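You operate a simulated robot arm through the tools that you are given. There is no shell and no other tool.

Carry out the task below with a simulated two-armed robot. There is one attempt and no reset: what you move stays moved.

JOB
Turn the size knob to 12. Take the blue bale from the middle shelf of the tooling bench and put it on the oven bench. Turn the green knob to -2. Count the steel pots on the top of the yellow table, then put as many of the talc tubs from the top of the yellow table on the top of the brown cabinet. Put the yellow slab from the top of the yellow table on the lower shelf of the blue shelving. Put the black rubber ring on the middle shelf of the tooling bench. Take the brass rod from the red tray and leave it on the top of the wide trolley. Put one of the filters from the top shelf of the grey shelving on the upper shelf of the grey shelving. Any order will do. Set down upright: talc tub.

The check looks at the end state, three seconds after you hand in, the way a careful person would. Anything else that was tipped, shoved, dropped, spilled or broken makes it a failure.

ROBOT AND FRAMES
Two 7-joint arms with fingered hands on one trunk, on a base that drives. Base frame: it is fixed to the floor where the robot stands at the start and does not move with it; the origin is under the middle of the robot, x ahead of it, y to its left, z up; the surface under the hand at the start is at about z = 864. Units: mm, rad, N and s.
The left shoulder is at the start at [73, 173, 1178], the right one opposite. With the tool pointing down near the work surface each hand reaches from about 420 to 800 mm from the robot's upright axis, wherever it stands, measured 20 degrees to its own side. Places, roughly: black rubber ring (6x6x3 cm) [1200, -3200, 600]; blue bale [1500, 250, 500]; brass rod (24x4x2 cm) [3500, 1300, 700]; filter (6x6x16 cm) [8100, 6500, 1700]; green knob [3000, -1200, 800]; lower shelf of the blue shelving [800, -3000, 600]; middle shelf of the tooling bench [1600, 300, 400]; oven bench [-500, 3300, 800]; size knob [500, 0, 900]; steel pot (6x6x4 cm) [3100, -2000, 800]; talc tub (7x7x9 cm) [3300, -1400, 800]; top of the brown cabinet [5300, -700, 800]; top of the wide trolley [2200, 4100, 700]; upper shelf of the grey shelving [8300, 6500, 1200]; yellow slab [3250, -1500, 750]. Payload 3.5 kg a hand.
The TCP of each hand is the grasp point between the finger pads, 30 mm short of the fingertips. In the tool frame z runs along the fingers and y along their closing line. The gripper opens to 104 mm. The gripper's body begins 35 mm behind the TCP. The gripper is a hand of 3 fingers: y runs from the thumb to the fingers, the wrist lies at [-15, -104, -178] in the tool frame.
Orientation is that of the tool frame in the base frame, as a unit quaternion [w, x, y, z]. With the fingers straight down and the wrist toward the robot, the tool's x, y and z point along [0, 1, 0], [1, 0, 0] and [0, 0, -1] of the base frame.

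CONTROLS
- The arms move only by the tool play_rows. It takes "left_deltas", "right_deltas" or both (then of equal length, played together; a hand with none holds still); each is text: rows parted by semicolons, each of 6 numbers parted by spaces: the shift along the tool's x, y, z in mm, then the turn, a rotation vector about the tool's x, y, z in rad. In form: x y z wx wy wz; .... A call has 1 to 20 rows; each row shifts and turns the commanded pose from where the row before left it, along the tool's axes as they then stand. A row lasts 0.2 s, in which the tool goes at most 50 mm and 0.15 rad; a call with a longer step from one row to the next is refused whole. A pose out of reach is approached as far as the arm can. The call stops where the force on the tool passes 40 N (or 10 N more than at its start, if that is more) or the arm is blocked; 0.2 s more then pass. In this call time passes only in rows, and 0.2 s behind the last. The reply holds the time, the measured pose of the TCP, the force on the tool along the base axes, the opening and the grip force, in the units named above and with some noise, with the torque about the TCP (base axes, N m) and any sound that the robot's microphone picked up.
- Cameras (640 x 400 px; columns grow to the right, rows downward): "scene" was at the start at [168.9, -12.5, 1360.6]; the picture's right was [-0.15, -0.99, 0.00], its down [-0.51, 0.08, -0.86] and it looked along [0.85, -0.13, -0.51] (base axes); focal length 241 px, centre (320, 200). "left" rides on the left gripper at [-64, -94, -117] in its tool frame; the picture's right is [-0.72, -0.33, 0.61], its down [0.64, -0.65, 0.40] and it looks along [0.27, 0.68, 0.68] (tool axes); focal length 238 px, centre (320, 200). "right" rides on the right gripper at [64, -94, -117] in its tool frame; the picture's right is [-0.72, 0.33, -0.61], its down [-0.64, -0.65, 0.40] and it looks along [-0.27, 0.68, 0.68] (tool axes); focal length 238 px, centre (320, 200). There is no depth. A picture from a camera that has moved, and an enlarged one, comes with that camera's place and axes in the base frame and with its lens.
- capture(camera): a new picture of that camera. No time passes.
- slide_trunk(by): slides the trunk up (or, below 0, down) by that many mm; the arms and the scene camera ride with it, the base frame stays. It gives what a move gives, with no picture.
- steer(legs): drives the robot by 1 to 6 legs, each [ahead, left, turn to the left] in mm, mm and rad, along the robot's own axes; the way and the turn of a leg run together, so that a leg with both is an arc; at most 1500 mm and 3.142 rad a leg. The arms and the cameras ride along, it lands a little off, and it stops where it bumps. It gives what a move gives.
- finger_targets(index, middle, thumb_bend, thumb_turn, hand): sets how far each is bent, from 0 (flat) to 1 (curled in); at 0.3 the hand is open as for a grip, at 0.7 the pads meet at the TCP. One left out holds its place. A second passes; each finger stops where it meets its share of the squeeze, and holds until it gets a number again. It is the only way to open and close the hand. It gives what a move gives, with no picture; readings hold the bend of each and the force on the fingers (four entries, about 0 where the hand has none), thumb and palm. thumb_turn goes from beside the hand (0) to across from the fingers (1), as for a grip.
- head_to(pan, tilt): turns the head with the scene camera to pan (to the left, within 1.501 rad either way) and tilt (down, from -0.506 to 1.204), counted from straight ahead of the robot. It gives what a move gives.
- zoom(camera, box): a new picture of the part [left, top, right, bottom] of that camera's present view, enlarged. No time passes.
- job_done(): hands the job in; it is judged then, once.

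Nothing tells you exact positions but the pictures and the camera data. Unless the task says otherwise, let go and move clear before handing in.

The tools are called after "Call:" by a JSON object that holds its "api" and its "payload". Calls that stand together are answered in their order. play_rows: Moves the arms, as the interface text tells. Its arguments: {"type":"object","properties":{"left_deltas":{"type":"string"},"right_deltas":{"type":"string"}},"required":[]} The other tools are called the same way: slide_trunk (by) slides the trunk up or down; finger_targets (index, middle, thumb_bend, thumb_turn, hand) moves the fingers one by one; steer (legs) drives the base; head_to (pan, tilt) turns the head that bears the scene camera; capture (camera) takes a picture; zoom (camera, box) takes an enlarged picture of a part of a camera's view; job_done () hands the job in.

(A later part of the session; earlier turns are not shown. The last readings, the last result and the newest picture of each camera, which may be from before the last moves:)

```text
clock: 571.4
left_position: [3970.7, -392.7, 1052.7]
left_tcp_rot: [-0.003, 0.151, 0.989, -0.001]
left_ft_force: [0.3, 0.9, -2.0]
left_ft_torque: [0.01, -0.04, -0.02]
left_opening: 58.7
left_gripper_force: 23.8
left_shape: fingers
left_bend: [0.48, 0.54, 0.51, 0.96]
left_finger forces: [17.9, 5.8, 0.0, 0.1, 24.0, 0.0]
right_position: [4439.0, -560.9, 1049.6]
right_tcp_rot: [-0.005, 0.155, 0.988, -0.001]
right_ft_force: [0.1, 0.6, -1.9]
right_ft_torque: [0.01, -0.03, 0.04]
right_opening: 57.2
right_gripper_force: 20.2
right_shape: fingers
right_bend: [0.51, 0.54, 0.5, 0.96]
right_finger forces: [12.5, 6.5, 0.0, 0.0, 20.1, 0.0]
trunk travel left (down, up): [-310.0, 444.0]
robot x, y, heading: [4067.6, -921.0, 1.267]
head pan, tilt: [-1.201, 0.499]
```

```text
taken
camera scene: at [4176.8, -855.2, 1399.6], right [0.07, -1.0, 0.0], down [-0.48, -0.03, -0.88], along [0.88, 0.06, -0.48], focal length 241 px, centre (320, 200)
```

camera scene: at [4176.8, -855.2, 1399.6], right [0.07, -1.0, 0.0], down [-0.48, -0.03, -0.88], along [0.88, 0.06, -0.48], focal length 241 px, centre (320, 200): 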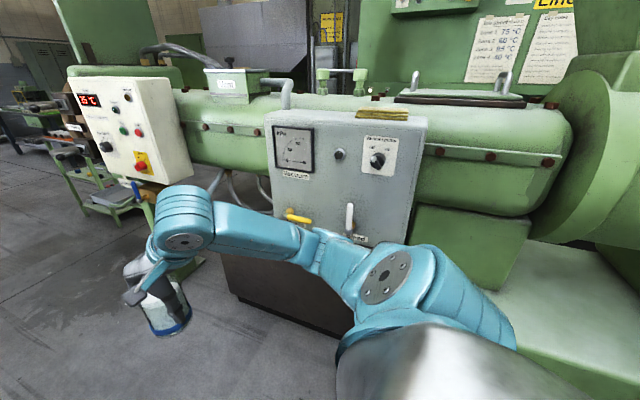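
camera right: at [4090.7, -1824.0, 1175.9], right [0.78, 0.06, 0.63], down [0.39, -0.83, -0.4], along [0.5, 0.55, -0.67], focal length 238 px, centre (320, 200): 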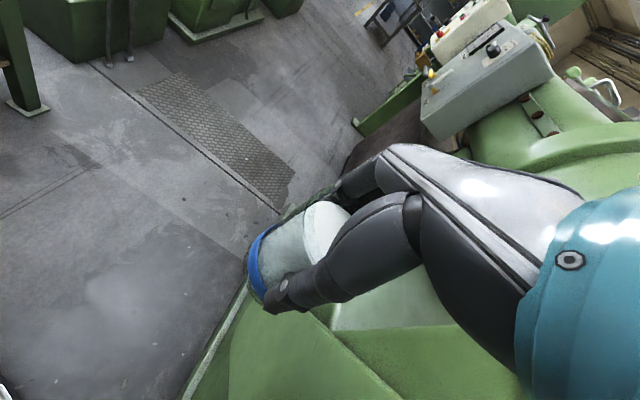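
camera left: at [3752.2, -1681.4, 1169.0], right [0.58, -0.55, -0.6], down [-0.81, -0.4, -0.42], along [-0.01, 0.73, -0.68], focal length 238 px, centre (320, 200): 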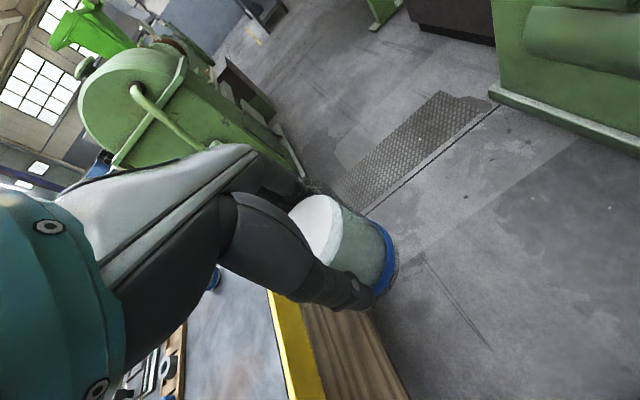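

I look closely at the region around the brown cabinet and the barrel above it.

Call:
{"api": "zoom", "payload": {"camera": "scene", "box": [60, 0, 480, 340]}}

Call:
{"api": "head_to", "payload": {"pan": -0.9, "tilt": 0.35}}

Call:
{"api": "slide_trunk", "payload": {"by": 300}}

Call:
{"api": "capture", "payload": {"camera": "scene"}}

```text
1.18 times, centred on (270, 170) of scene
camera zoom: at [4176.8, -855.2, 1399.6], right [0.07, -1.0, 0.0], down [-0.48, -0.03, -0.88], along [0.88, 0.06, -0.48], focal length 283 px, centre (379, 235)
```

zoom: 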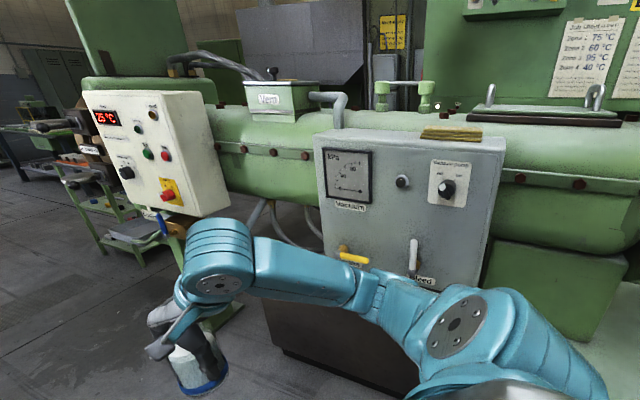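

```text
clock: 572.2
left_position: [3972.5, -392.5, 1053.1]
left_tcp_rot: [-0.002, 0.151, 0.989, -0.002]
left_ft_force: [0.3, 0.1, -2.3]
left_ft_torque: [0.01, 0.02, 0.05]
left_opening: 58.8
left_gripper_force: 23.8
left_shape: fingers
left_bend: [0.48, 0.54, 0.51, 0.96]
left_finger forces: [17.9, 5.8, 0.0, 0.0, 24.0, 0.0]
right_position: [4438.8, -561.3, 1049.8]
right_tcp_rot: [-0.004, 0.155, 0.988, -0.001]
right_ft_force: [-0.5, -0.1, -2.8]
right_ft_torque: [0.06, -0.01, -0.02]
right_opening: 57.5
right_gripper_force: 19.8
right_shape: fingers
right_bend: [0.51, 0.54, 0.5, 0.96]
right_finger forces: [12.6, 6.5, 0.0, 0.0, 20.0, 0.0]
trunk travel left (down, up): [-310.0, 444.0]
robot x, y, heading: [4064.5, -928.0, 1.273]
head pan, tilt: [-0.901, 0.351]
```

```text
clock: 575.2
left_position: [3971.1, -392.1, 1351.8]
left_tcp_rot: [-0.003, 0.151, 0.989, -0.001]
left_ft_force: [-0.9, 0.5, -1.7]
left_ft_torque: [0.02, -0.01, -0.03]
left_opening: 59.2
left_gripper_force: 23.8
left_shape: fingers
left_bend: [0.48, 0.54, 0.51, 0.96]
left_finger forces: [17.9, 5.8, 0.0, 0.1, 24.0, 0.1]
right_position: [4439.2, -561.2, 1350.3]
right_tcp_rot: [-0.004, 0.155, 0.988, -0.001]
right_ft_force: [0.7, 0.1, -2.2]
right_ft_torque: [-0.01, 0.01, 0.0]
right_opening: 57.3
right_gripper_force: 19.7
right_shape: fingers
right_bend: [0.51, 0.54, 0.5, 0.96]
right_finger forces: [12.7, 6.5, 0.0, 0.1, 20.1, 0.0]
trunk travel left (down, up): [-610.0, 144.0]
robot x, y, heading: [4065.9, -925.0, 1.274]
head pan, tilt: [-0.901, 0.351]
```

```text
taken
camera scene: at [4157.0, -878.7, 1715.2], right [0.36, -0.93, 0.0], down [-0.32, -0.12, -0.94], along [0.88, 0.34, -0.34], focal length 241 px, centre (320, 200)
```

scene: 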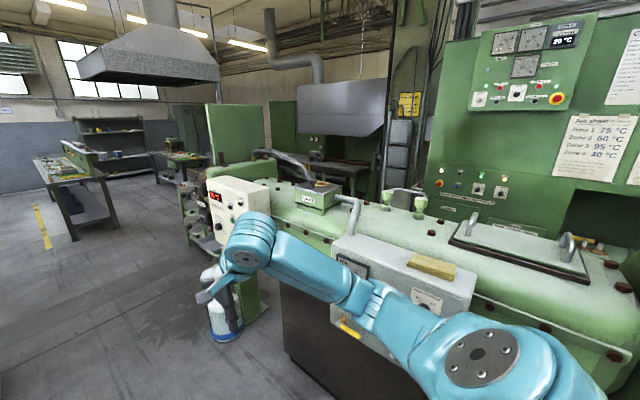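

From here the brown block's top is covered by the barrel; it may be open on the other side. I move further north to look around the end of Line 2.

Call:
{"api": "slide_trunk", "payload": {"by": -150}}

Call:
{"api": "steer", "payload": {"legs": [[900, 60, 0]]}}

Call:
{"api": "head_to", "payload": {"pan": -0.9, "tilt": 0.35}}

Call:
{"api": "capture", "payload": {"camera": "scene"}}

Call:
{"api": "head_to", "payload": {"pan": -0.2, "tilt": 0.3}}

Call:
{"api": "capture", "payload": {"camera": "scene"}}

```text
clock: 576.9
left_position: [3970.8, -390.8, 1203.0]
left_tcp_rot: [-0.002, 0.151, 0.989, -0.002]
left_ft_force: [-0.6, 0.7, -2.0]
left_ft_torque: [-0.02, 0.01, -0.01]
left_opening: 59.3
left_gripper_force: 23.3
left_shape: fingers
left_bend: [0.48, 0.54, 0.51, 0.96]
left_finger forces: [17.9, 5.8, 0.0, 0.0, 24.0, 0.1]
right_position: [4438.7, -561.8, 1198.8]
right_tcp_rot: [-0.004, 0.154, 0.988, -0.001]
right_ft_force: [0.6, 0.0, -2.3]
right_ft_torque: [0.02, -0.02, 0.0]
right_opening: 57.4
right_gripper_force: 19.6
right_shape: fingers
right_bend: [0.51, 0.54, 0.5, 0.96]
right_finger forces: [12.7, 6.5, 0.0, 0.0, 20.1, 0.1]
trunk travel left (down, up): [-460.0, 294.0]
robot x, y, heading: [4063.2, -928.6, 1.266]
head pan, tilt: [-0.901, 0.351]
```

```text
clock: 581.6
left_position: [4193.4, 478.8, 1200.6]
left_tcp_rot: [-0.002, 0.158, 0.987, -0.001]
left_ft_force: [0.2, 0.1, -2.8]
left_ft_torque: [-0.02, -0.02, -0.04]
left_opening: 59.2
left_gripper_force: 23.5
left_shape: fingers
left_bend: [0.48, 0.54, 0.51, 0.96]
left_finger forces: [17.9, 5.8, 0.0, 0.0, 24.0, 0.0]
right_position: [4659.6, 300.8, 1199.3]
right_tcp_rot: [-0.004, 0.163, 0.987, 0.0]
right_ft_force: [-0.4, 0.2, -0.7]
right_ft_torque: [0.0, 0.02, 0.0]
right_opening: 57.4
right_gripper_force: 19.8
right_shape: fingers
right_bend: [0.51, 0.54, 0.5, 0.96]
right_finger forces: [12.7, 6.4, 0.0, 0.0, 20.0, 0.1]
trunk travel left (down, up): [-460.0, 294.0]
robot x, y, heading: [4278.2, -59.1, 1.254]
head pan, tilt: [-0.901, 0.351]
```

```text
clock: 582.2
left_position: [4193.9, 478.2, 1202.1]
left_tcp_rot: [-0.002, 0.158, 0.987, -0.001]
left_ft_force: [-0.3, -0.3, -1.9]
left_ft_torque: [0.0, 0.02, -0.02]
left_opening: 59.2
left_gripper_force: 23.7
left_shape: fingers
left_bend: [0.48, 0.54, 0.51, 0.96]
left_finger forces: [17.9, 5.8, 0.0, 0.1, 23.9, 0.1]
right_position: [4659.4, 300.7, 1199.4]
right_tcp_rot: [-0.005, 0.163, 0.987, -0.001]
right_ft_force: [0.4, -0.1, -2.0]
right_ft_torque: [0.0, -0.02, 0.03]
right_opening: 57.0
right_gripper_force: 19.1
right_shape: fingers
right_bend: [0.51, 0.54, 0.5, 0.96]
right_finger forces: [12.6, 6.4, 0.0, 0.0, 20.1, 0.0]
trunk travel left (down, up): [-460.0, 294.0]
robot x, y, heading: [4283.2, -61.2, 1.256]
head pan, tilt: [-0.901, 0.351]
```

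```text
taken
camera scene: at [4376.8, 2.3, 1564.7], right [0.34, -0.94, 0.0], down [-0.32, -0.12, -0.94], along [0.88, 0.32, -0.34], focal length 241 px, centre (320, 200)
```

scene: 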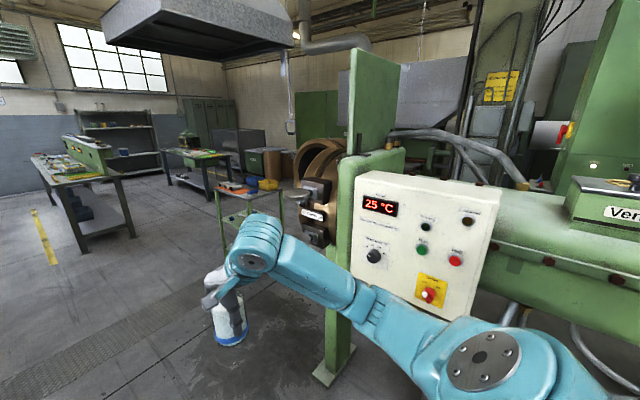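

```text
clock: 583.3
left_position: [4194.2, 478.7, 1202.3]
left_tcp_rot: [-0.003, 0.158, 0.987, -0.001]
left_ft_force: [0.3, 0.3, -2.1]
left_ft_torque: [-0.01, 0.03, 0.04]
left_opening: 59.1
left_gripper_force: 23.9
left_shape: fingers
left_bend: [0.48, 0.54, 0.51, 0.96]
left_finger forces: [18.0, 5.8, 0.0, 0.0, 24.0, 0.0]
right_position: [4658.4, 301.5, 1200.3]
right_tcp_rot: [-0.004, 0.162, 0.987, 0.0]
right_ft_force: [0.5, 0.4, -2.2]
right_ft_torque: [0.01, 0.01, 0.04]
right_opening: 57.3
right_gripper_force: 19.5
right_shape: fingers
right_bend: [0.51, 0.54, 0.5, 0.96]
right_finger forces: [12.6, 6.5, 0.0, 0.0, 20.1, 0.0]
trunk travel left (down, up): [-460.0, 294.0]
robot x, y, heading: [4283.0, -52.2, 1.254]
head pan, tilt: [-0.201, 0.3]
```

```text
taken
camera scene: at [4335.7, 51.0, 1569.5], right [0.87, -0.5, 0.0], down [-0.15, -0.26, -0.96], along [0.47, 0.83, -0.3], focal length 241 px, centre (320, 200)
```

scene: 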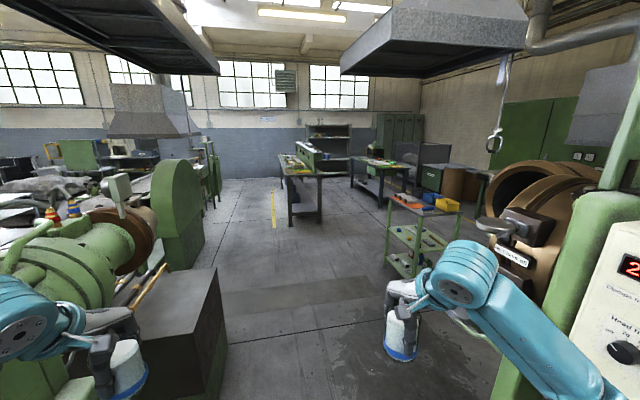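

I see a similar brown box with a free top beside Line 1, and Line 2's brown cabinet should likewise be open on its east side. I'll go around the north end of Line 2 to look.

Call:
{"api": "steer", "payload": {"legs": [[1000, -60, 0], [0, 0, -0.9]]}}

Call:
{"api": "head_to", "payload": {"pan": 0.0, "tilt": 0.35}}

Call:
{"api": "capture", "payload": {"camera": "scene"}}

Call:
{"api": "head_to", "payload": {"pan": -0.8, "tilt": 0.35}}

Call:
{"api": "capture", "payload": {"camera": "scene"}}

```text
clock: 590.9
left_position: [5012.4, 1279.9, 1201.8]
left_tcp_rot: [-0.003, 0.572, 0.82, 0.0]
left_ft_force: [0.0, 0.3, -1.8]
left_ft_torque: [0.05, 0.01, 0.04]
left_opening: 58.8
left_gripper_force: 23.0
left_shape: fingers
left_bend: [0.48, 0.54, 0.51, 0.96]
left_finger forces: [17.3, 5.7, 0.0, 0.0, 23.2, 0.0]
right_position: [5162.3, 806.8, 1198.9]
right_tcp_rot: [-0.005, 0.576, 0.817, 0.001]
right_ft_force: [-0.3, -0.7, -2.0]
right_ft_torque: [0.01, -0.08, -0.01]
right_opening: 57.3
right_gripper_force: 18.6
right_shape: fingers
right_bend: [0.51, 0.54, 0.5, 0.96]
right_finger forces: [12.3, 6.4, 0.0, 0.0, 19.5, 0.0]
trunk travel left (down, up): [-460.0, 294.0]
robot x, y, heading: [4646.0, 879.3, 0.358]
head pan, tilt: [-0.201, 0.3]
```

```text
clock: 591.6
left_position: [5013.1, 1279.5, 1201.7]
left_tcp_rot: [-0.003, 0.573, 0.82, -0.001]
left_ft_force: [-0.4, 1.4, -1.7]
left_ft_torque: [0.01, 0.04, -0.02]
left_opening: 58.9
left_gripper_force: 23.5
left_shape: fingers
left_bend: [0.48, 0.54, 0.51, 0.96]
left_finger forces: [17.3, 5.7, 0.0, 0.1, 23.2, 0.0]
right_position: [5162.8, 805.4, 1198.9]
right_tcp_rot: [-0.005, 0.576, 0.817, 0.001]
right_ft_force: [0.0, -0.4, -2.3]
right_ft_torque: [0.02, 0.01, 0.01]
right_opening: 57.1
right_gripper_force: 18.9
right_shape: fingers
right_bend: [0.51, 0.54, 0.5, 0.96]
right_finger forces: [12.4, 6.5, 0.0, 0.0, 19.5, 0.0]
trunk travel left (down, up): [-460.0, 294.0]
robot x, y, heading: [4649.6, 885.7, 0.353]
head pan, tilt: [0.0, 0.351]
```

```text
taken
camera scene: at [4760.1, 923.4, 1564.8], right [0.34, -0.94, 0.0], down [-0.32, -0.12, -0.94], along [0.88, 0.32, -0.34], focal length 241 px, centre (320, 200)
```

scene: 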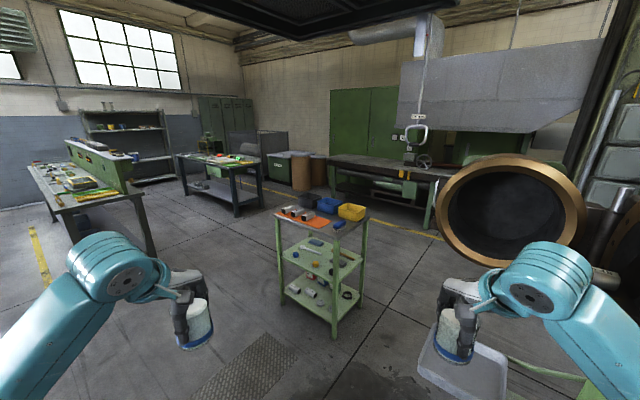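

```text
clock: 592.7
left_position: [5013.1, 1279.6, 1202.0]
left_tcp_rot: [-0.003, 0.572, 0.82, 0.0]
left_ft_force: [1.0, 0.1, -3.0]
left_ft_torque: [0.0, -0.02, 0.0]
left_opening: 58.8
left_gripper_force: 23.0
left_shape: fingers
left_bend: [0.48, 0.54, 0.51, 0.96]
left_finger forces: [17.3, 5.7, 0.0, 0.1, 23.2, 0.0]
right_position: [5162.1, 806.2, 1199.8]
right_tcp_rot: [-0.005, 0.576, 0.818, 0.001]
right_ft_force: [-0.4, -0.8, -1.7]
right_ft_torque: [-0.03, -0.02, 0.01]
right_opening: 57.1
right_gripper_force: 18.4
right_shape: fingers
right_bend: [0.51, 0.54, 0.5, 0.96]
right_finger forces: [12.4, 6.4, 0.0, 0.0, 19.5, 0.0]
trunk travel left (down, up): [-460.0, 294.0]
robot x, y, heading: [4645.7, 880.0, 0.353]
head pan, tilt: [-0.799, 0.351]
```

```text
taken
camera scene: at [4756.7, 851.2, 1564.8], right [-0.43, -0.9, 0.0], down [-0.31, 0.15, -0.94], along [0.85, -0.41, -0.34], focal length 241 px, centre (320, 200)
```

scene: 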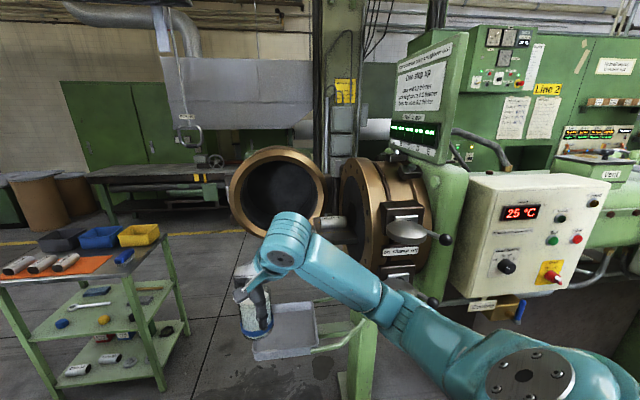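

Call:
{"api": "zoom", "payload": {"camera": "scene", "box": [200, 60, 640, 335]}}

Call:
{"api": "head_to", "payload": {"pan": -1.2, "tilt": 0.4}}

Call:
{"api": "capture", "payload": {"camera": "scene"}}

```text
1.45 times, centred on (420, 198) of scene
camera zoom: at [4756.7, 851.2, 1564.8], right [-0.43, -0.9, 0.0], down [-0.31, 0.15, -0.94], along [0.85, -0.41, -0.34], focal length 350 px, centre (174, 204)
```

zoom: 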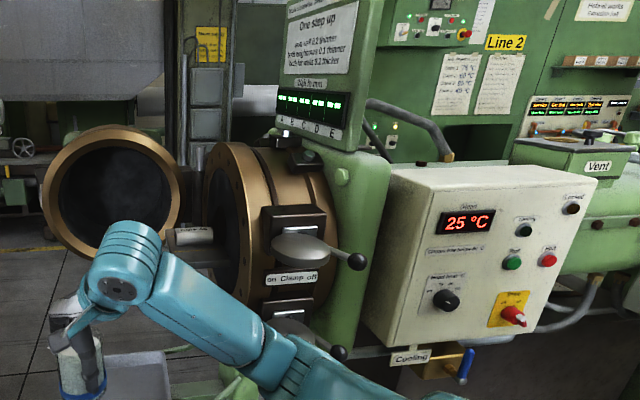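

```text
clock: 593.6
left_position: [5012.6, 1279.8, 1201.7]
left_tcp_rot: [-0.004, 0.572, 0.82, -0.001]
left_ft_force: [0.3, -0.2, -2.5]
left_ft_torque: [0.03, -0.01, 0.0]
left_opening: 58.8
left_gripper_force: 23.0
left_shape: fingers
left_bend: [0.48, 0.54, 0.51, 0.96]
left_finger forces: [17.3, 5.6, 0.1, 0.0, 23.2, 0.1]
right_position: [5162.9, 806.2, 1199.1]
right_tcp_rot: [-0.005, 0.577, 0.817, 0.001]
right_ft_force: [0.0, -0.6, -2.2]
right_ft_torque: [0.01, 0.0, 0.04]
right_opening: 57.1
right_gripper_force: 18.8
right_shape: fingers
right_bend: [0.51, 0.54, 0.5, 0.96]
right_finger forces: [12.4, 6.3, 0.1, 0.0, 19.5, 0.1]
trunk travel left (down, up): [-460.0, 294.0]
robot x, y, heading: [4647.0, 880.6, 0.349]
head pan, tilt: [-1.201, 0.4]
```

```text
taken
camera scene: at [4734.1, 821.9, 1560.2], right [-0.75, -0.66, 0.0], down [-0.26, 0.29, -0.92], along [0.61, -0.69, -0.39], focal length 241 px, centre (320, 200)
```

scene: 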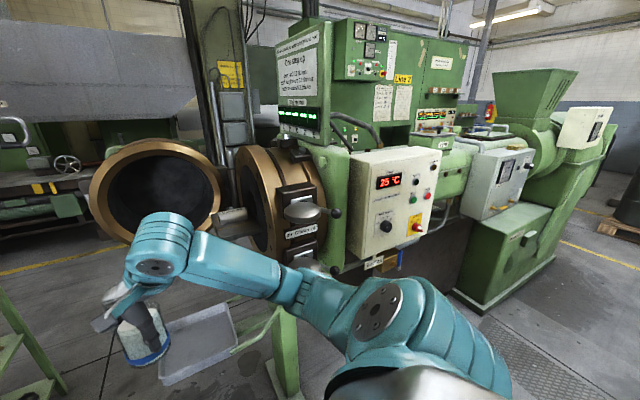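

The cabinet's exposed top should be on the east side of Line 2's barrel. I continue around the north end to inspect access from the east.

Call:
{"api": "steer", "payload": {"legs": [[1000, 480, 0]]}}

Call:
{"api": "head_to", "payload": {"pan": -1.0, "tilt": 0.35}}

Call:
{"api": "capture", "payload": {"camera": "scene"}}

Call:
{"api": "head_to", "payload": {"pan": -0.3, "tilt": 0.35}}

Call:
{"api": "capture", "payload": {"camera": "scene"}}

```text
clock: 599.3
left_position: [5796.6, 2066.7, 1202.4]
left_tcp_rot: [-0.002, 0.579, 0.816, 0.0]
left_ft_force: [-0.7, -0.3, -2.0]
left_ft_torque: [0.01, -0.04, -0.01]
left_opening: 59.0
left_gripper_force: 23.3
left_shape: fingers
left_bend: [0.48, 0.54, 0.51, 0.96]
left_finger forces: [17.3, 5.6, 0.0, 0.0, 23.2, 0.0]
right_position: [5940.5, 1590.2, 1199.9]
right_tcp_rot: [-0.005, 0.582, 0.813, 0.001]
right_ft_force: [-0.5, -0.4, -1.8]
right_ft_torque: [-0.01, -0.02, 0.01]
right_opening: 57.0
right_gripper_force: 19.2
right_shape: fingers
right_bend: [0.51, 0.54, 0.5, 0.96]
right_finger forces: [12.4, 6.3, 0.0, 0.1, 19.5, 0.1]
trunk travel left (down, up): [-460.0, 294.0]
robot x, y, heading: [5423.2, 1672.7, 0.341]
head pan, tilt: [-1.201, 0.4]
```

```text
clock: 600.0
left_position: [5796.1, 2066.4, 1202.9]
left_tcp_rot: [-0.003, 0.578, 0.816, 0.0]
left_ft_force: [-0.7, 0.7, -2.6]
left_ft_torque: [0.02, 0.04, -0.01]
left_opening: 58.8
left_gripper_force: 23.1
left_shape: fingers
left_bend: [0.48, 0.54, 0.51, 0.96]
left_finger forces: [17.3, 5.7, 0.0, 0.0, 23.2, 0.0]
right_position: [5939.6, 1590.6, 1198.6]
right_tcp_rot: [-0.004, 0.582, 0.813, 0.001]
right_ft_force: [0.1, -0.1, -2.3]
right_ft_torque: [0.04, -0.01, -0.02]
right_opening: 57.0
right_gripper_force: 19.0
right_shape: fingers
right_bend: [0.51, 0.54, 0.5, 0.96]
right_finger forces: [12.4, 6.5, 0.0, 0.0, 19.5, 0.0]
trunk travel left (down, up): [-460.0, 294.0]
robot x, y, heading: [5427.6, 1671.7, 0.336]
head pan, tilt: [-1.0, 0.351]
```

```text
taken
camera scene: at [5524.3, 1626.0, 1564.7], right [-0.62, -0.79, 0.0], down [-0.27, 0.21, -0.94], along [0.74, -0.58, -0.34], focal length 241 px, centre (320, 200)
```

scene: 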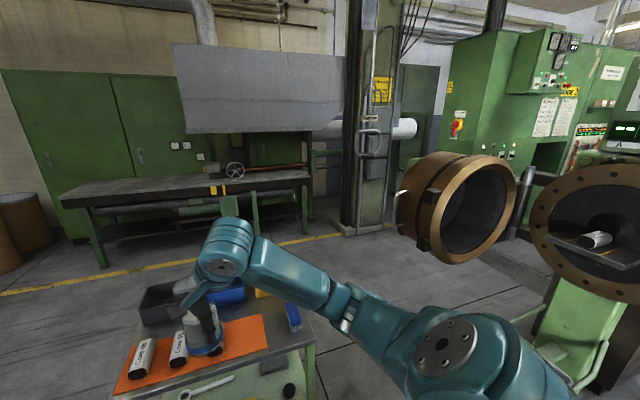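

```text
clock: 601.1
left_position: [5796.8, 2066.2, 1202.7]
left_tcp_rot: [-0.002, 0.578, 0.816, 0.0]
left_ft_force: [0.7, 0.0, -2.0]
left_ft_torque: [-0.01, -0.03, 0.02]
left_opening: 58.6
left_gripper_force: 23.0
left_shape: fingers
left_bend: [0.48, 0.54, 0.51, 0.96]
left_finger forces: [17.3, 5.7, 0.0, 0.0, 23.2, 0.0]
right_position: [5939.8, 1590.8, 1199.5]
right_tcp_rot: [-0.004, 0.582, 0.813, 0.001]
right_ft_force: [0.6, -0.1, -2.5]
right_ft_torque: [0.01, 0.01, 0.01]
right_opening: 57.1
right_gripper_force: 19.2
right_shape: fingers
right_bend: [0.51, 0.54, 0.5, 0.96]
right_finger forces: [12.4, 6.4, 0.0, 0.0, 19.5, 0.0]
trunk travel left (down, up): [-460.0, 294.0]
robot x, y, heading: [5423.6, 1672.8, 0.34]
head pan, tilt: [-0.3, 0.351]
```

```text
taken
camera scene: at [5544.1, 1686.8, 1564.7], right [0.04, -1.0, 0.0], down [-0.34, -0.01, -0.94], along [0.94, 0.03, -0.34], focal length 241 px, centre (320, 200)
```

scene: 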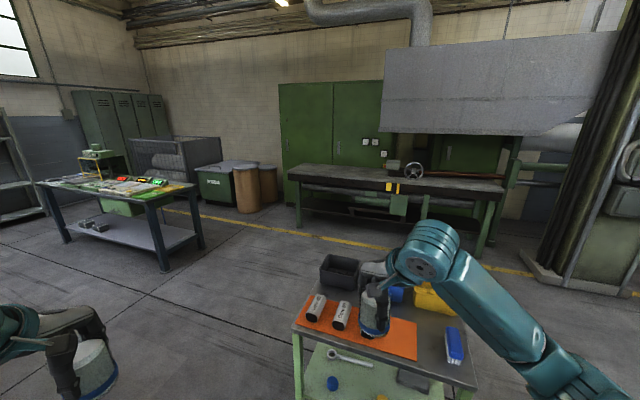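

I found the way: around the parts trolley to the north-east, then south to the area east of Line 2. I drive it in steps.

Call:
{"api": "slide_trunk", "payload": {"by": -120}}

Call:
{"api": "steer", "payload": {"legs": [[0, 620, 0], [457, 0, 0], [1114, -447, 0]]}}

Call:
{"api": "head_to", "payload": {"pan": -1.2, "tilt": 0.35}}

Call:
{"api": "capture", "payload": {"camera": "scene"}}

```text
clock: 602.6
left_position: [5796.3, 2067.7, 1083.1]
left_tcp_rot: [-0.002, 0.578, 0.816, 0.0]
left_ft_force: [-0.4, -0.2, -2.2]
left_ft_torque: [0.04, -0.02, -0.01]
left_opening: 58.8
left_gripper_force: 22.9
left_shape: fingers
left_bend: [0.48, 0.54, 0.51, 0.96]
left_finger forces: [17.3, 5.5, 0.1, 0.1, 23.2, 0.0]
right_position: [5940.1, 1589.2, 1080.4]
right_tcp_rot: [-0.005, 0.582, 0.813, 0.001]
right_ft_force: [0.6, 1.7, -1.9]
right_ft_torque: [-0.01, -0.01, 0.0]
right_opening: 57.2
right_gripper_force: 19.1
right_shape: fingers
right_bend: [0.51, 0.54, 0.5, 0.96]
right_finger forces: [12.4, 6.5, 0.0, 0.0, 19.5, 0.0]
trunk travel left (down, up): [-340.0, 414.0]
robot x, y, heading: [5421.6, 1670.9, 0.339]
head pan, tilt: [-0.3, 0.351]
```

```text
clock: 614.1
left_position: [7232.6, 2751.3, 1082.4]
left_tcp_rot: [-0.002, 0.581, 0.814, 0.0]
left_ft_force: [0.9, -0.4, -1.3]
left_ft_torque: [0.02, -0.01, 0.01]
left_opening: 58.7
left_gripper_force: 23.1
left_shape: fingers
left_bend: [0.48, 0.54, 0.51, 0.96]
left_finger forces: [17.4, 5.6, 0.1, 0.0, 23.2, 0.0]
right_position: [7371.9, 2273.5, 1078.9]
right_tcp_rot: [-0.005, 0.584, 0.812, 0.001]
right_ft_force: [0.6, -0.2, -2.0]
right_ft_torque: [-0.04, 0.0, 0.0]
right_opening: 56.9
right_gripper_force: 19.5
right_shape: fingers
right_bend: [0.51, 0.54, 0.5, 0.96]
right_finger forces: [12.4, 6.4, 0.0, 0.0, 19.4, 0.0]
trunk travel left (down, up): [-340.0, 414.0]
robot x, y, heading: [6859.5, 2358.6, 0.335]
head pan, tilt: [-0.3, 0.351]
```

```text
clock: 615.3
left_position: [7233.4, 2750.1, 1082.0]
left_tcp_rot: [-0.003, 0.581, 0.814, 0.0]
left_ft_force: [-0.3, 1.5, -2.6]
left_ft_torque: [0.01, -0.01, 0.0]
left_opening: 58.7
left_gripper_force: 23.0
left_shape: fingers
left_bend: [0.48, 0.54, 0.51, 0.96]
left_finger forces: [17.5, 5.6, 0.0, 0.0, 23.2, 0.0]
right_position: [7372.0, 2273.1, 1079.8]
right_tcp_rot: [-0.004, 0.584, 0.812, 0.001]
right_ft_force: [0.1, -0.1, -2.0]
right_ft_torque: [-0.01, 0.01, -0.01]
right_opening: 57.3
right_gripper_force: 19.1
right_shape: fingers
right_bend: [0.51, 0.54, 0.5, 0.96]
right_finger forces: [12.3, 6.4, 0.0, 0.0, 19.5, 0.0]
trunk travel left (down, up): [-340.0, 414.0]
robot x, y, heading: [6859.2, 2359.3, 0.332]
head pan, tilt: [-1.201, 0.351]
```

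```text
taken
camera scene: at [6972.2, 2308.0, 1443.7], right [-0.76, -0.65, 0.0], down [-0.22, 0.26, -0.94], along [0.61, -0.72, -0.34], focal length 241 px, centre (320, 200)
```

scene: 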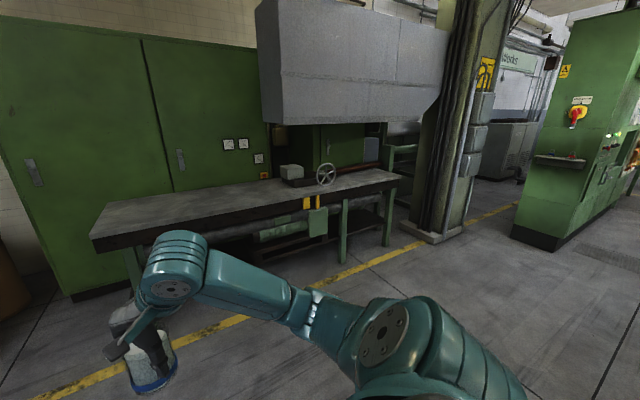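

I turn to face west and slide south along the open area east of Line 2.

Call:
{"api": "steer", "payload": {"legs": [[0, 0, 2.504], [-300, 600, 0], [-150, 600, 0], [-32, 804, 0], [-33, 804, 0]]}}

Call:
{"api": "head_to", "payload": {"pan": 0.1, "tilt": 0.45}}

Call:
{"api": "capture", "payload": {"camera": "scene"}}

```text
clock: 635.9
left_position: [6093.2, -593.4, 1082.0]
left_tcp_rot: [0.0, -0.606, 0.795, -0.003]
left_ft_force: [0.2, -0.7, -1.5]
left_ft_torque: [-0.01, 0.01, -0.03]
left_opening: 57.7
left_gripper_force: 21.1
left_shape: fingers
left_bend: [0.49, 0.55, 0.52, 0.96]
left_finger forces: [15.8, 5.1, 0.1, 0.1, 20.9, 0.1]
right_position: [6247.4, -121.7, 1080.4]
right_tcp_rot: [-0.002, -0.602, 0.798, -0.004]
right_ft_force: [-0.6, -0.1, -2.6]
right_ft_torque: [-0.01, -0.02, 0.03]
right_opening: 56.4
right_gripper_force: 17.9
right_shape: fingers
right_bend: [0.51, 0.54, 0.5, 0.96]
right_finger forces: [11.6, 5.9, 0.0, 0.0, 17.8, 0.1]
trunk travel left (down, up): [-340.0, 414.0]
robot x, y, heading: [6619.2, -478.1, 2.873]
head pan, tilt: [-1.201, 0.351]
```

```text
clock: 637.4
left_position: [6093.7, -592.4, 1081.7]
left_tcp_rot: [-0.001, -0.606, 0.795, -0.002]
left_ft_force: [0.8, -0.4, -2.6]
left_ft_torque: [-0.05, 0.04, 0.0]
left_opening: 57.4
left_gripper_force: 20.7
left_shape: fingers
left_bend: [0.49, 0.55, 0.52, 0.96]
left_finger forces: [15.7, 5.1, 0.0, 0.0, 21.0, 0.0]
right_position: [6247.8, -119.9, 1080.2]
right_tcp_rot: [-0.002, -0.603, 0.797, -0.004]
right_ft_force: [0.3, 0.2, -2.0]
right_ft_torque: [-0.01, 0.03, 0.0]
right_opening: 56.2
right_gripper_force: 17.8
right_shape: fingers
right_bend: [0.51, 0.54, 0.5, 0.96]
right_finger forces: [11.5, 5.8, 0.0, 0.0, 17.9, 0.0]
trunk travel left (down, up): [-340.0, 414.0]
robot x, y, heading: [6624.0, -480.5, 2.87]
head pan, tilt: [0.099, 0.45]
```

```text
taken
camera scene: at [6480.0, -449.8, 1434.5], right [0.17, 0.99, 0.0], down [0.43, -0.07, -0.9], along [-0.89, 0.15, -0.44], focal length 241 px, centre (320, 200)
```

scene: 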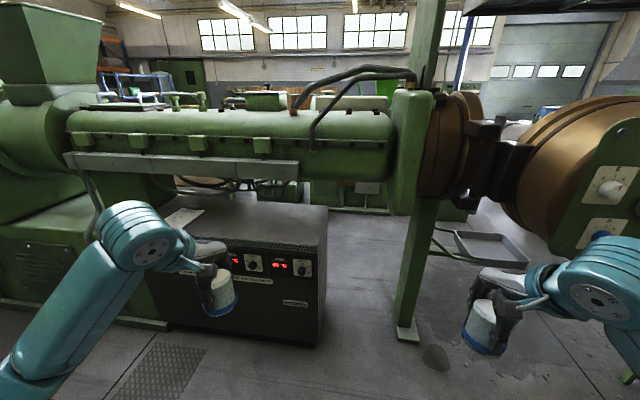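

There it is: the brown cabinet (with temperature displays) has a free flat top on this side, at z≈772. I line up with it.

Call:
{"api": "steer", "payload": {"legs": [[0, 300, -0.033], [330, 0, 0]]}}

Call:
{"api": "head_to", "payload": {"pan": 0.0, "tilt": 0.6}}

Call:
{"api": "capture", "payload": {"camera": "scene"}}

Call:
{"api": "capture", "payload": {"camera": "left"}}

Call:
{"api": "capture", "payload": {"camera": "right"}}

```text
clock: 639.6
left_position: [6007.3, -840.7, 1083.9]
left_tcp_rot: [-0.006, -0.591, 0.806, -0.009]
left_ft_force: [0.3, 0.4, -2.6]
left_ft_torque: [-0.02, 0.02, 0.01]
left_opening: 57.7
left_gripper_force: 21.2
left_shape: fingers
left_bend: [0.49, 0.55, 0.52, 0.96]
left_finger forces: [15.9, 5.3, 0.1, 0.1, 21.1, 0.0]
right_position: [6177.5, -373.8, 1074.9]
right_tcp_rot: [-0.006, -0.588, 0.809, -0.011]
right_ft_force: [0.4, 0.6, -1.7]
right_ft_torque: [0.0, 0.04, 0.03]
right_opening: 56.1
right_gripper_force: 18.3
right_shape: fingers
right_bend: [0.51, 0.54, 0.5, 0.96]
right_finger forces: [11.7, 5.9, 0.2, 0.0, 18.0, 0.0]
trunk travel left (down, up): [-340.0, 414.0]
robot x, y, heading: [6540.0, -758.8, 2.839]
head pan, tilt: [0.099, 0.45]
stopped in leg 1: the robot was blocked; the commanded pose is now the measured one
```

```text
clock: 640.3
left_position: [6006.6, -840.1, 1084.7]
left_tcp_rot: [-0.006, -0.591, 0.807, -0.008]
left_ft_force: [0.4, -0.4, -2.4]
left_ft_torque: [0.02, -0.01, 0.05]
left_opening: 57.9
left_gripper_force: 20.9
left_shape: fingers
left_bend: [0.49, 0.55, 0.52, 0.96]
left_finger forces: [15.9, 5.3, 0.0, 0.0, 21.2, 0.0]
right_position: [6178.2, -373.7, 1074.2]
right_tcp_rot: [-0.007, -0.588, 0.809, -0.01]
right_ft_force: [0.8, -0.9, -2.7]
right_ft_torque: [0.0, 0.01, 0.02]
right_opening: 56.2
right_gripper_force: 17.8
right_shape: fingers
right_bend: [0.51, 0.54, 0.5, 0.96]
right_finger forces: [11.7, 5.9, 0.0, 0.1, 18.0, 0.1]
trunk travel left (down, up): [-340.0, 414.0]
robot x, y, heading: [6539.3, -766.1, 2.841]
head pan, tilt: [0.0, 0.6]
```

```text
taken
camera scene: at [6404.4, -697.9, 1420.9], right [0.3, 0.95, -0.02], down [0.54, -0.18, -0.82], along [-0.79, 0.24, -0.57], focal length 241 px, centre (320, 200)
```

scene: 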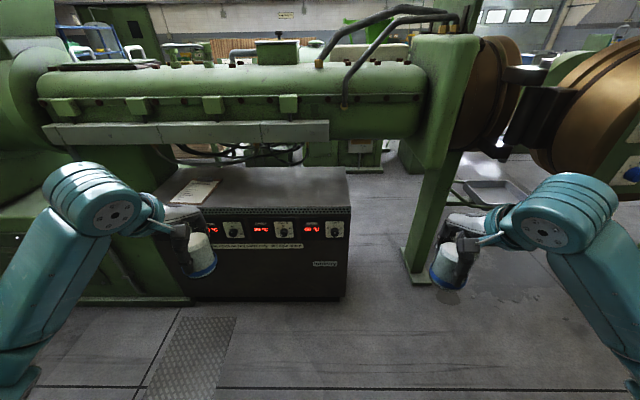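

```text
taken
camera left: at [6117.1, -806.3, 1201.8], right [0.53, 0.57, -0.63], down [0.43, -0.82, -0.39], along [-0.73, -0.06, -0.68], focal length 238 px, centre (320, 200)
```

left: 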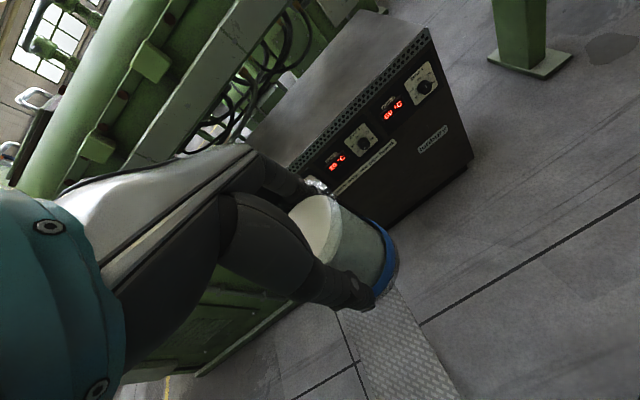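

```text
taken
camera right: at [6247.2, -460.1, 1192.9], right [-0.09, 0.8, 0.59], down [0.82, 0.4, -0.41], along [-0.57, 0.45, -0.69], focal length 238 px, centre (320, 200)
```

right: 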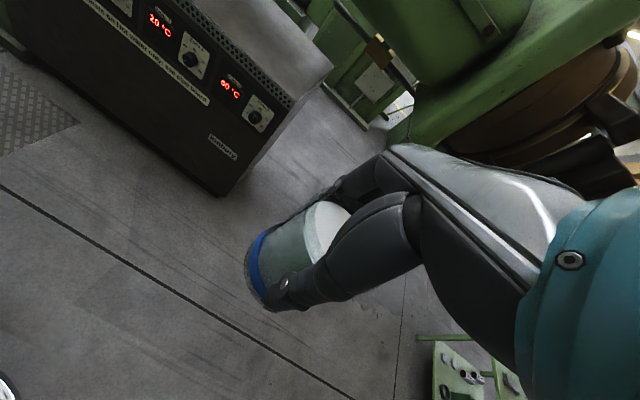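

The base's wide left side met the electrical cabinet. I ease right, then go ahead toward the brown cabinet.

Call:
{"api": "steer", "payload": {"legs": [[0, -50, 0]]}}

Call:
{"api": "steer", "payload": {"legs": [[250, 0, 0]]}}

Call:
{"api": "capture", "payload": {"camera": "scene"}}

Call:
{"api": "capture", "payload": {"camera": "left"}}

```text
clock: 641.2
left_position: [6021.2, -808.6, 1081.9]
left_tcp_rot: [-0.001, -0.591, 0.806, -0.003]
left_ft_force: [0.0, 0.7, -1.8]
left_ft_torque: [-0.02, 0.03, -0.02]
left_opening: 57.8
left_gripper_force: 21.6
left_shape: fingers
left_bend: [0.49, 0.55, 0.52, 0.96]
left_finger forces: [15.9, 5.3, 0.0, 0.0, 21.2, 0.1]
right_position: [6192.4, -341.3, 1078.8]
right_tcp_rot: [-0.002, -0.587, 0.809, -0.005]
right_ft_force: [-0.2, 0.7, -2.7]
right_ft_torque: [-0.09, 0.02, 0.03]
right_opening: 56.3
right_gripper_force: 18.1
right_shape: fingers
right_bend: [0.51, 0.54, 0.5, 0.96]
right_finger forces: [11.7, 6.0, 0.1, 0.1, 18.1, 0.0]
trunk travel left (down, up): [-340.0, 414.0]
robot x, y, heading: [6552.0, -717.1, 2.839]
head pan, tilt: [0.0, 0.6]
```

```text
clock: 643.0
left_position: [5785.9, -732.9, 1082.1]
left_tcp_rot: [0.001, -0.59, 0.807, -0.003]
left_ft_force: [-0.2, 0.2, -2.4]
left_ft_torque: [-0.01, 0.0, 0.03]
left_opening: 57.6
left_gripper_force: 20.9
left_shape: fingers
left_bend: [0.49, 0.55, 0.52, 0.96]
left_finger forces: [15.9, 5.3, 0.0, 0.0, 21.2, 0.1]
right_position: [5957.1, -267.3, 1078.9]
right_tcp_rot: [-0.002, -0.587, 0.81, -0.005]
right_ft_force: [0.0, 0.7, -3.1]
right_ft_torque: [0.0, 0.01, -0.04]
right_opening: 56.3
right_gripper_force: 18.1
right_shape: fingers
right_bend: [0.51, 0.54, 0.5, 0.96]
right_finger forces: [11.7, 5.9, 0.0, 0.0, 18.0, 0.1]
trunk travel left (down, up): [-340.0, 414.0]
robot x, y, heading: [6321.3, -643.4, 2.844]
head pan, tilt: [0.0, 0.6]
```

```text
taken
camera scene: at [6182.1, -598.5, 1420.9], right [0.3, 0.95, 0.0], down [0.54, -0.17, -0.82], along [-0.79, 0.25, -0.57], focal length 241 px, centre (320, 200)
```

scene: 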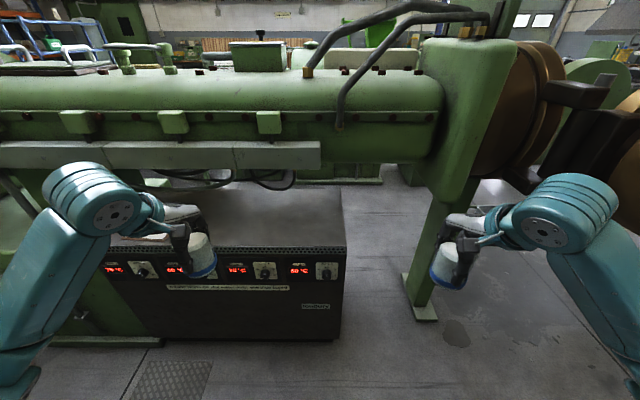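

```text
taken
camera left: at [5894.9, -702.4, 1199.4], right [0.53, 0.58, -0.61], down [0.43, -0.81, -0.4], along [-0.73, -0.05, -0.68], focal length 238 px, centre (320, 200)
```

left: 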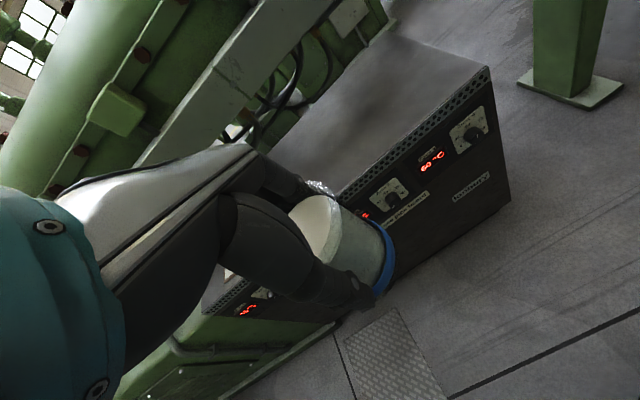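

Cabinet top z≈800–809, front edge about 0.55 m ahead of the hands. I move closer and first bring the right-hand tub over the top.

Call:
{"api": "steer", "payload": {"legs": [[213, 66, 0]]}}

Call:
{"api": "play_rows", "payload": {"right_deltas": "29 23 0 0 0 0; 29 23 0 0 0 0; 29 23 0 0 0 0; 29 24 0 0 0 0; 29 24 0 0 0 0; 29 24 0 0 0 0; 0 0 0 0 0 0"}}

Call:
{"api": "capture", "payload": {"camera": "scene"}}

Call:
{"api": "capture", "payload": {"camera": "right"}}

```text
clock: 644.7
left_position: [5561.1, -734.0, 1081.6]
left_tcp_rot: [0.0, -0.591, 0.807, -0.004]
left_ft_force: [0.1, 0.3, -2.2]
left_ft_torque: [0.02, 0.02, 0.01]
left_opening: 57.7
left_gripper_force: 21.7
left_shape: fingers
left_bend: [0.49, 0.55, 0.52, 0.96]
left_finger forces: [15.9, 5.3, 0.0, 0.1, 21.2, 0.0]
right_position: [5732.2, -267.3, 1079.4]
right_tcp_rot: [-0.001, -0.588, 0.809, -0.005]
right_ft_force: [-0.1, -0.1, -2.5]
right_ft_torque: [-0.01, 0.02, 0.02]
right_opening: 56.4
right_gripper_force: 17.9
right_shape: fingers
right_bend: [0.51, 0.54, 0.5, 0.96]
right_finger forces: [11.7, 6.0, 0.1, 0.1, 18.1, 0.0]
trunk travel left (down, up): [-340.0, 414.0]
robot x, y, heading: [6094.4, -641.0, 2.841]
head pan, tilt: [0.0, 0.6]
```

```text
clock: 646.3
left_position: [5561.4, -733.0, 1081.2]
left_tcp_rot: [0.0, -0.591, 0.806, -0.003]
left_ft_force: [-0.1, 0.4, -1.6]
left_ft_torque: [-0.01, 0.01, -0.02]
left_opening: 57.6
left_gripper_force: 21.7
left_shape: fingers
left_bend: [0.49, 0.55, 0.52, 0.96]
left_finger forces: [15.9, 5.2, 0.1, 0.0, 21.2, 0.0]
right_position: [5544.5, -389.9, 1078.7]
right_tcp_rot: [-0.003, -0.588, 0.809, -0.003]
right_ft_force: [-0.2, -0.5, -2.1]
right_ft_torque: [0.02, -0.02, 0.0]
right_opening: 56.0
right_gripper_force: 17.7
right_shape: fingers
right_bend: [0.51, 0.54, 0.5, 0.96]
right_finger forces: [11.6, 6.0, 0.1, 0.0, 17.7, 0.1]
trunk travel left (down, up): [-340.0, 414.0]
robot x, y, heading: [6093.6, -642.0, 2.84]
head pan, tilt: [0.0, 0.6]
```

```text
taken
camera scene: at [5959.3, -597.5, 1421.0], right [0.3, 0.95, 0.0], down [0.54, -0.17, -0.82], along [-0.79, 0.25, -0.57], focal length 241 px, centre (320, 200)
```

scene: 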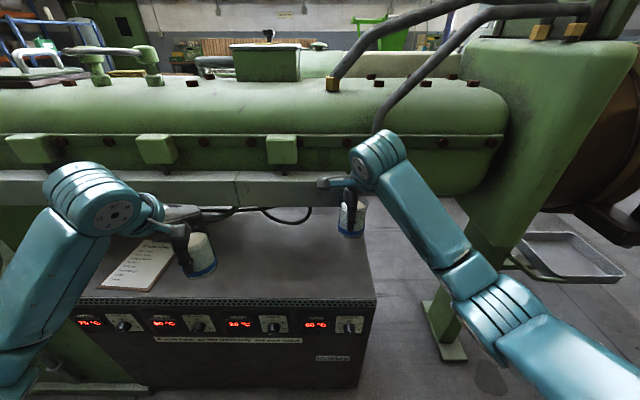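

```text
taken
camera right: at [5614.1, -479.0, 1197.9], right [-0.09, 0.79, 0.61], down [0.82, 0.4, -0.41], along [-0.57, 0.46, -0.68], focal length 238 px, centre (320, 200)
```

right: 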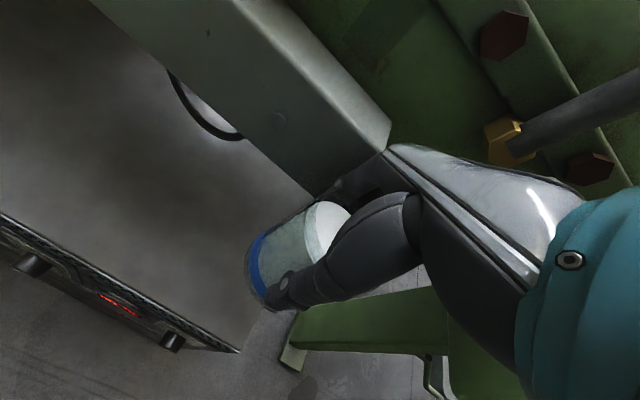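

The grey rail above is close to the hand. I pull back, lower below the rail level first, and then go in over the cabinet top.

Call:
{"api": "play_rows", "payload": {"right_deltas": "0 -25 0 0 0 0; 0 -25 0 0 0 0; 0 -25 0 0 0 0; 0 0 35 0 0 0; 0 0 35 0 0 0; 0 0 35 0 0 0; 0 0 35 0 0 0; 0 0 30 0 0 0; 0 0 0 0 0 0"}}

Call:
{"api": "capture", "payload": {"camera": "scene"}}

Call:
{"api": "capture", "payload": {"camera": "right"}}

Call:
{"api": "capture", "payload": {"camera": "left"}}

```text
clock: 648.3
left_position: [5562.0, -734.6, 1081.9]
left_tcp_rot: [-0.001, -0.591, 0.807, -0.002]
left_ft_force: [-0.7, 0.4, -2.3]
left_ft_torque: [0.04, -0.01, 0.02]
left_opening: 57.7
left_gripper_force: 20.9
left_shape: fingers
left_bend: [0.49, 0.55, 0.52, 0.96]
left_finger forces: [15.9, 5.3, 0.1, 0.0, 21.2, 0.0]
right_position: [5616.2, -415.3, 909.6]
right_tcp_rot: [-0.002, -0.588, 0.809, -0.005]
right_ft_force: [-0.1, -0.9, -2.3]
right_ft_torque: [-0.02, 0.01, -0.01]
right_opening: 55.7
right_gripper_force: 17.3
right_shape: fingers
right_bend: [0.51, 0.54, 0.5, 0.96]
right_finger forces: [11.3, 6.0, 0.0, 0.1, 17.4, 0.1]
trunk travel left (down, up): [-340.0, 414.0]
robot x, y, heading: [6096.3, -644.0, 2.838]
head pan, tilt: [0.0, 0.6]
```

```text
taken
camera scene: at [5958.9, -598.1, 1421.0], right [0.3, 0.95, 0.0], down [0.54, -0.17, -0.82], along [-0.79, 0.25, -0.57], focal length 241 px, centre (320, 200)
```

scene: 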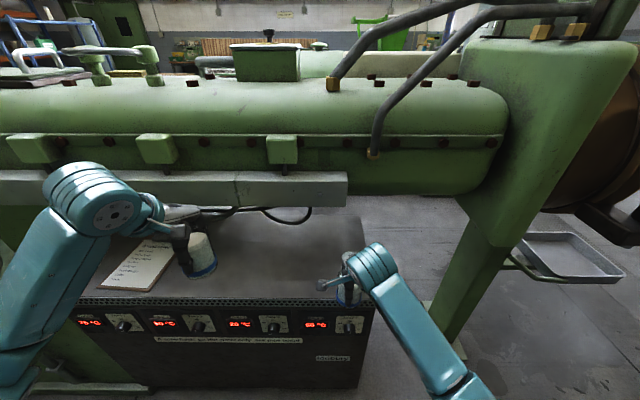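

```text
taken
camera right: at [5685.6, -504.1, 1027.6], right [-0.09, 0.79, 0.61], down [0.82, 0.4, -0.41], along [-0.57, 0.46, -0.68], focal length 238 px, centre (320, 200)
```

right: 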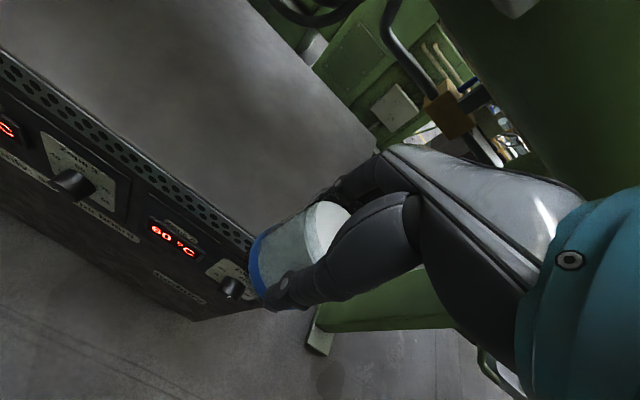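

```text
taken
camera left: at [5671.8, -702.4, 1199.7], right [0.53, 0.58, -0.61], down [0.43, -0.81, -0.4], along [-0.73, -0.05, -0.68], focal length 238 px, centre (320, 200)
```

left: 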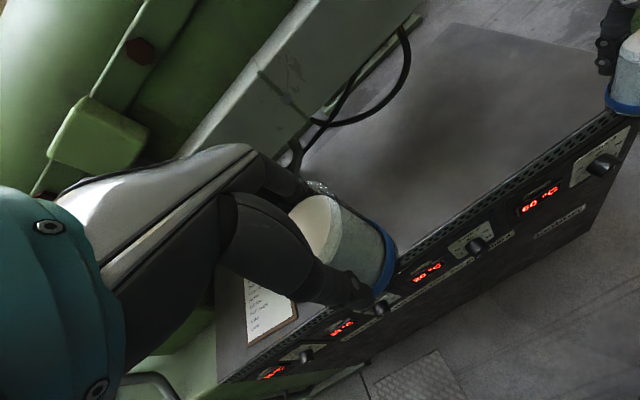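

Top z≈806, front edge at D≈5465. I move the right tub in over the top and lower it gently.

Call:
{"api": "play_rows", "payload": {"right_deltas": "-4 24 0 0 0 0; -4 24 0 0 0 0; -3 23 0 0 0 0; 0 0 10 0 0 0; 0 0 10 0 0 0; 0 0 0 0 0 0"}}

Call:
{"api": "capture", "payload": {"camera": "right"}}

Call:
{"api": "zoom", "payload": {"camera": "scene", "box": [280, 200, 440, 320]}}

```text
clock: 649.7
left_position: [5562.4, -733.2, 1082.4]
left_tcp_rot: [-0.001, -0.591, 0.807, -0.002]
left_ft_force: [-0.4, -0.1, -1.7]
left_ft_torque: [0.01, 0.02, 0.03]
left_opening: 57.8
left_gripper_force: 21.5
left_shape: fingers
left_bend: [0.49, 0.55, 0.52, 0.96]
left_finger forces: [16.0, 5.2, 0.0, 0.0, 21.3, 0.1]
right_position: [5552.0, -380.6, 891.0]
right_tcp_rot: [-0.002, -0.588, 0.809, -0.006]
right_ft_force: [0.3, -0.5, -2.9]
right_ft_torque: [0.03, 0.0, 0.02]
right_opening: 55.9
right_gripper_force: 17.5
right_shape: fingers
right_bend: [0.51, 0.54, 0.5, 0.96]
right_finger forces: [11.5, 5.9, 0.0, 0.0, 17.4, 0.0]
trunk travel left (down, up): [-340.0, 414.0]
robot x, y, heading: [6093.4, -643.7, 2.834]
head pan, tilt: [0.0, 0.6]
```

```text
taken
camera right: at [5621.9, -470.2, 1008.1], right [-0.09, 0.79, 0.61], down [0.82, 0.4, -0.41], along [-0.57, 0.46, -0.68], focal length 238 px, centre (320, 200)
```

right: 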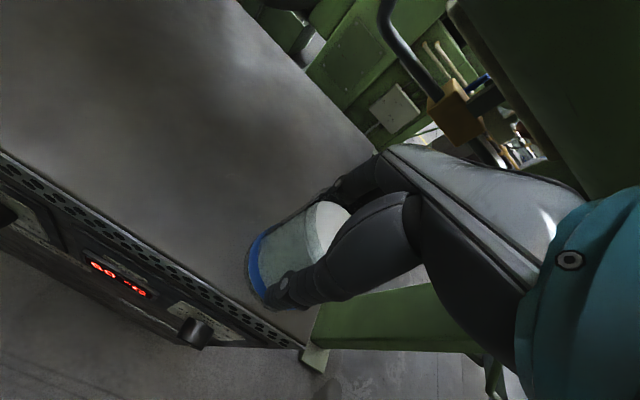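

```text
3.33 times, centred on (360, 260) of scene
camera zoom: at [5959.0, -598.1, 1421.0], right [0.3, 0.95, 0.0], down [0.54, -0.17, -0.82], along [-0.79, 0.25, -0.57], focal length 803 px, centre (187, 0)
```

zoom: 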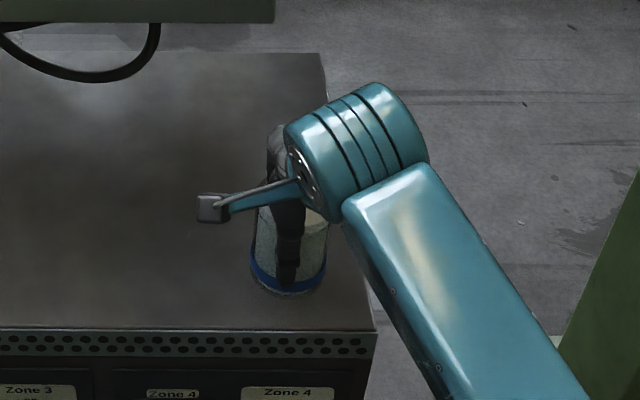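

Call:
{"api": "play_rows", "payload": {"right_deltas": "0 0 4 0 0 0; 0 0 3 0 0 0; 0 0 2 0 0 0; 0 0 0 0 0 0"}}

```text
clock: 650.7
left_position: [5562.5, -735.0, 1082.7]
left_tcp_rot: [0.0, -0.591, 0.807, -0.002]
left_ft_force: [0.5, -0.5, -2.9]
left_ft_torque: [-0.01, 0.03, -0.01]
left_opening: 57.8
left_gripper_force: 20.9
left_shape: fingers
left_bend: [0.49, 0.55, 0.52, 0.96]
left_finger forces: [15.8, 5.2, 0.0, 0.0, 21.2, 0.0]
right_position: [5553.0, -380.7, 879.6]
right_tcp_rot: [-0.001, -0.587, 0.81, -0.005]
right_ft_force: [-0.4, -0.6, -1.7]
right_ft_torque: [-0.02, 0.0, 0.02]
right_opening: 55.5
right_gripper_force: 17.4
right_shape: fingers
right_bend: [0.51, 0.54, 0.5, 0.96]
right_finger forces: [11.5, 6.0, 0.0, 0.1, 17.3, 0.0]
trunk travel left (down, up): [-340.0, 414.0]
robot x, y, heading: [6093.6, -639.2, 2.834]
head pan, tilt: [0.0, 0.6]
```

Call:
{"api": "play_rows", "payload": {"right_deltas": "0 0 2 0 0 0; 0 0 2 0 0 0; 0 0 0 0 0 0"}}

```text
clock: 651.5
left_position: [5562.0, -733.9, 1082.1]
left_tcp_rot: [-0.001, -0.591, 0.807, -0.002]
left_ft_force: [-0.2, -0.1, -1.6]
left_ft_torque: [0.02, 0.0, -0.03]
left_opening: 57.6
left_gripper_force: 21.3
left_shape: fingers
left_bend: [0.49, 0.55, 0.52, 0.96]
left_finger forces: [15.8, 5.2, 0.1, 0.0, 21.2, 0.1]
right_position: [5552.0, -381.2, 874.9]
right_tcp_rot: [-0.002, -0.588, 0.809, -0.004]
right_ft_force: [0.3, 0.7, -2.6]
right_ft_torque: [-0.01, 0.03, -0.01]
right_opening: 56.0
right_gripper_force: 17.4
right_shape: fingers
right_bend: [0.51, 0.54, 0.5, 0.96]
right_finger forces: [11.4, 5.9, 0.0, 0.0, 17.5, 0.0]
trunk travel left (down, up): [-340.0, 414.0]
robot x, y, heading: [6098.3, -640.1, 2.832]
head pan, tilt: [0.0, 0.6]
```

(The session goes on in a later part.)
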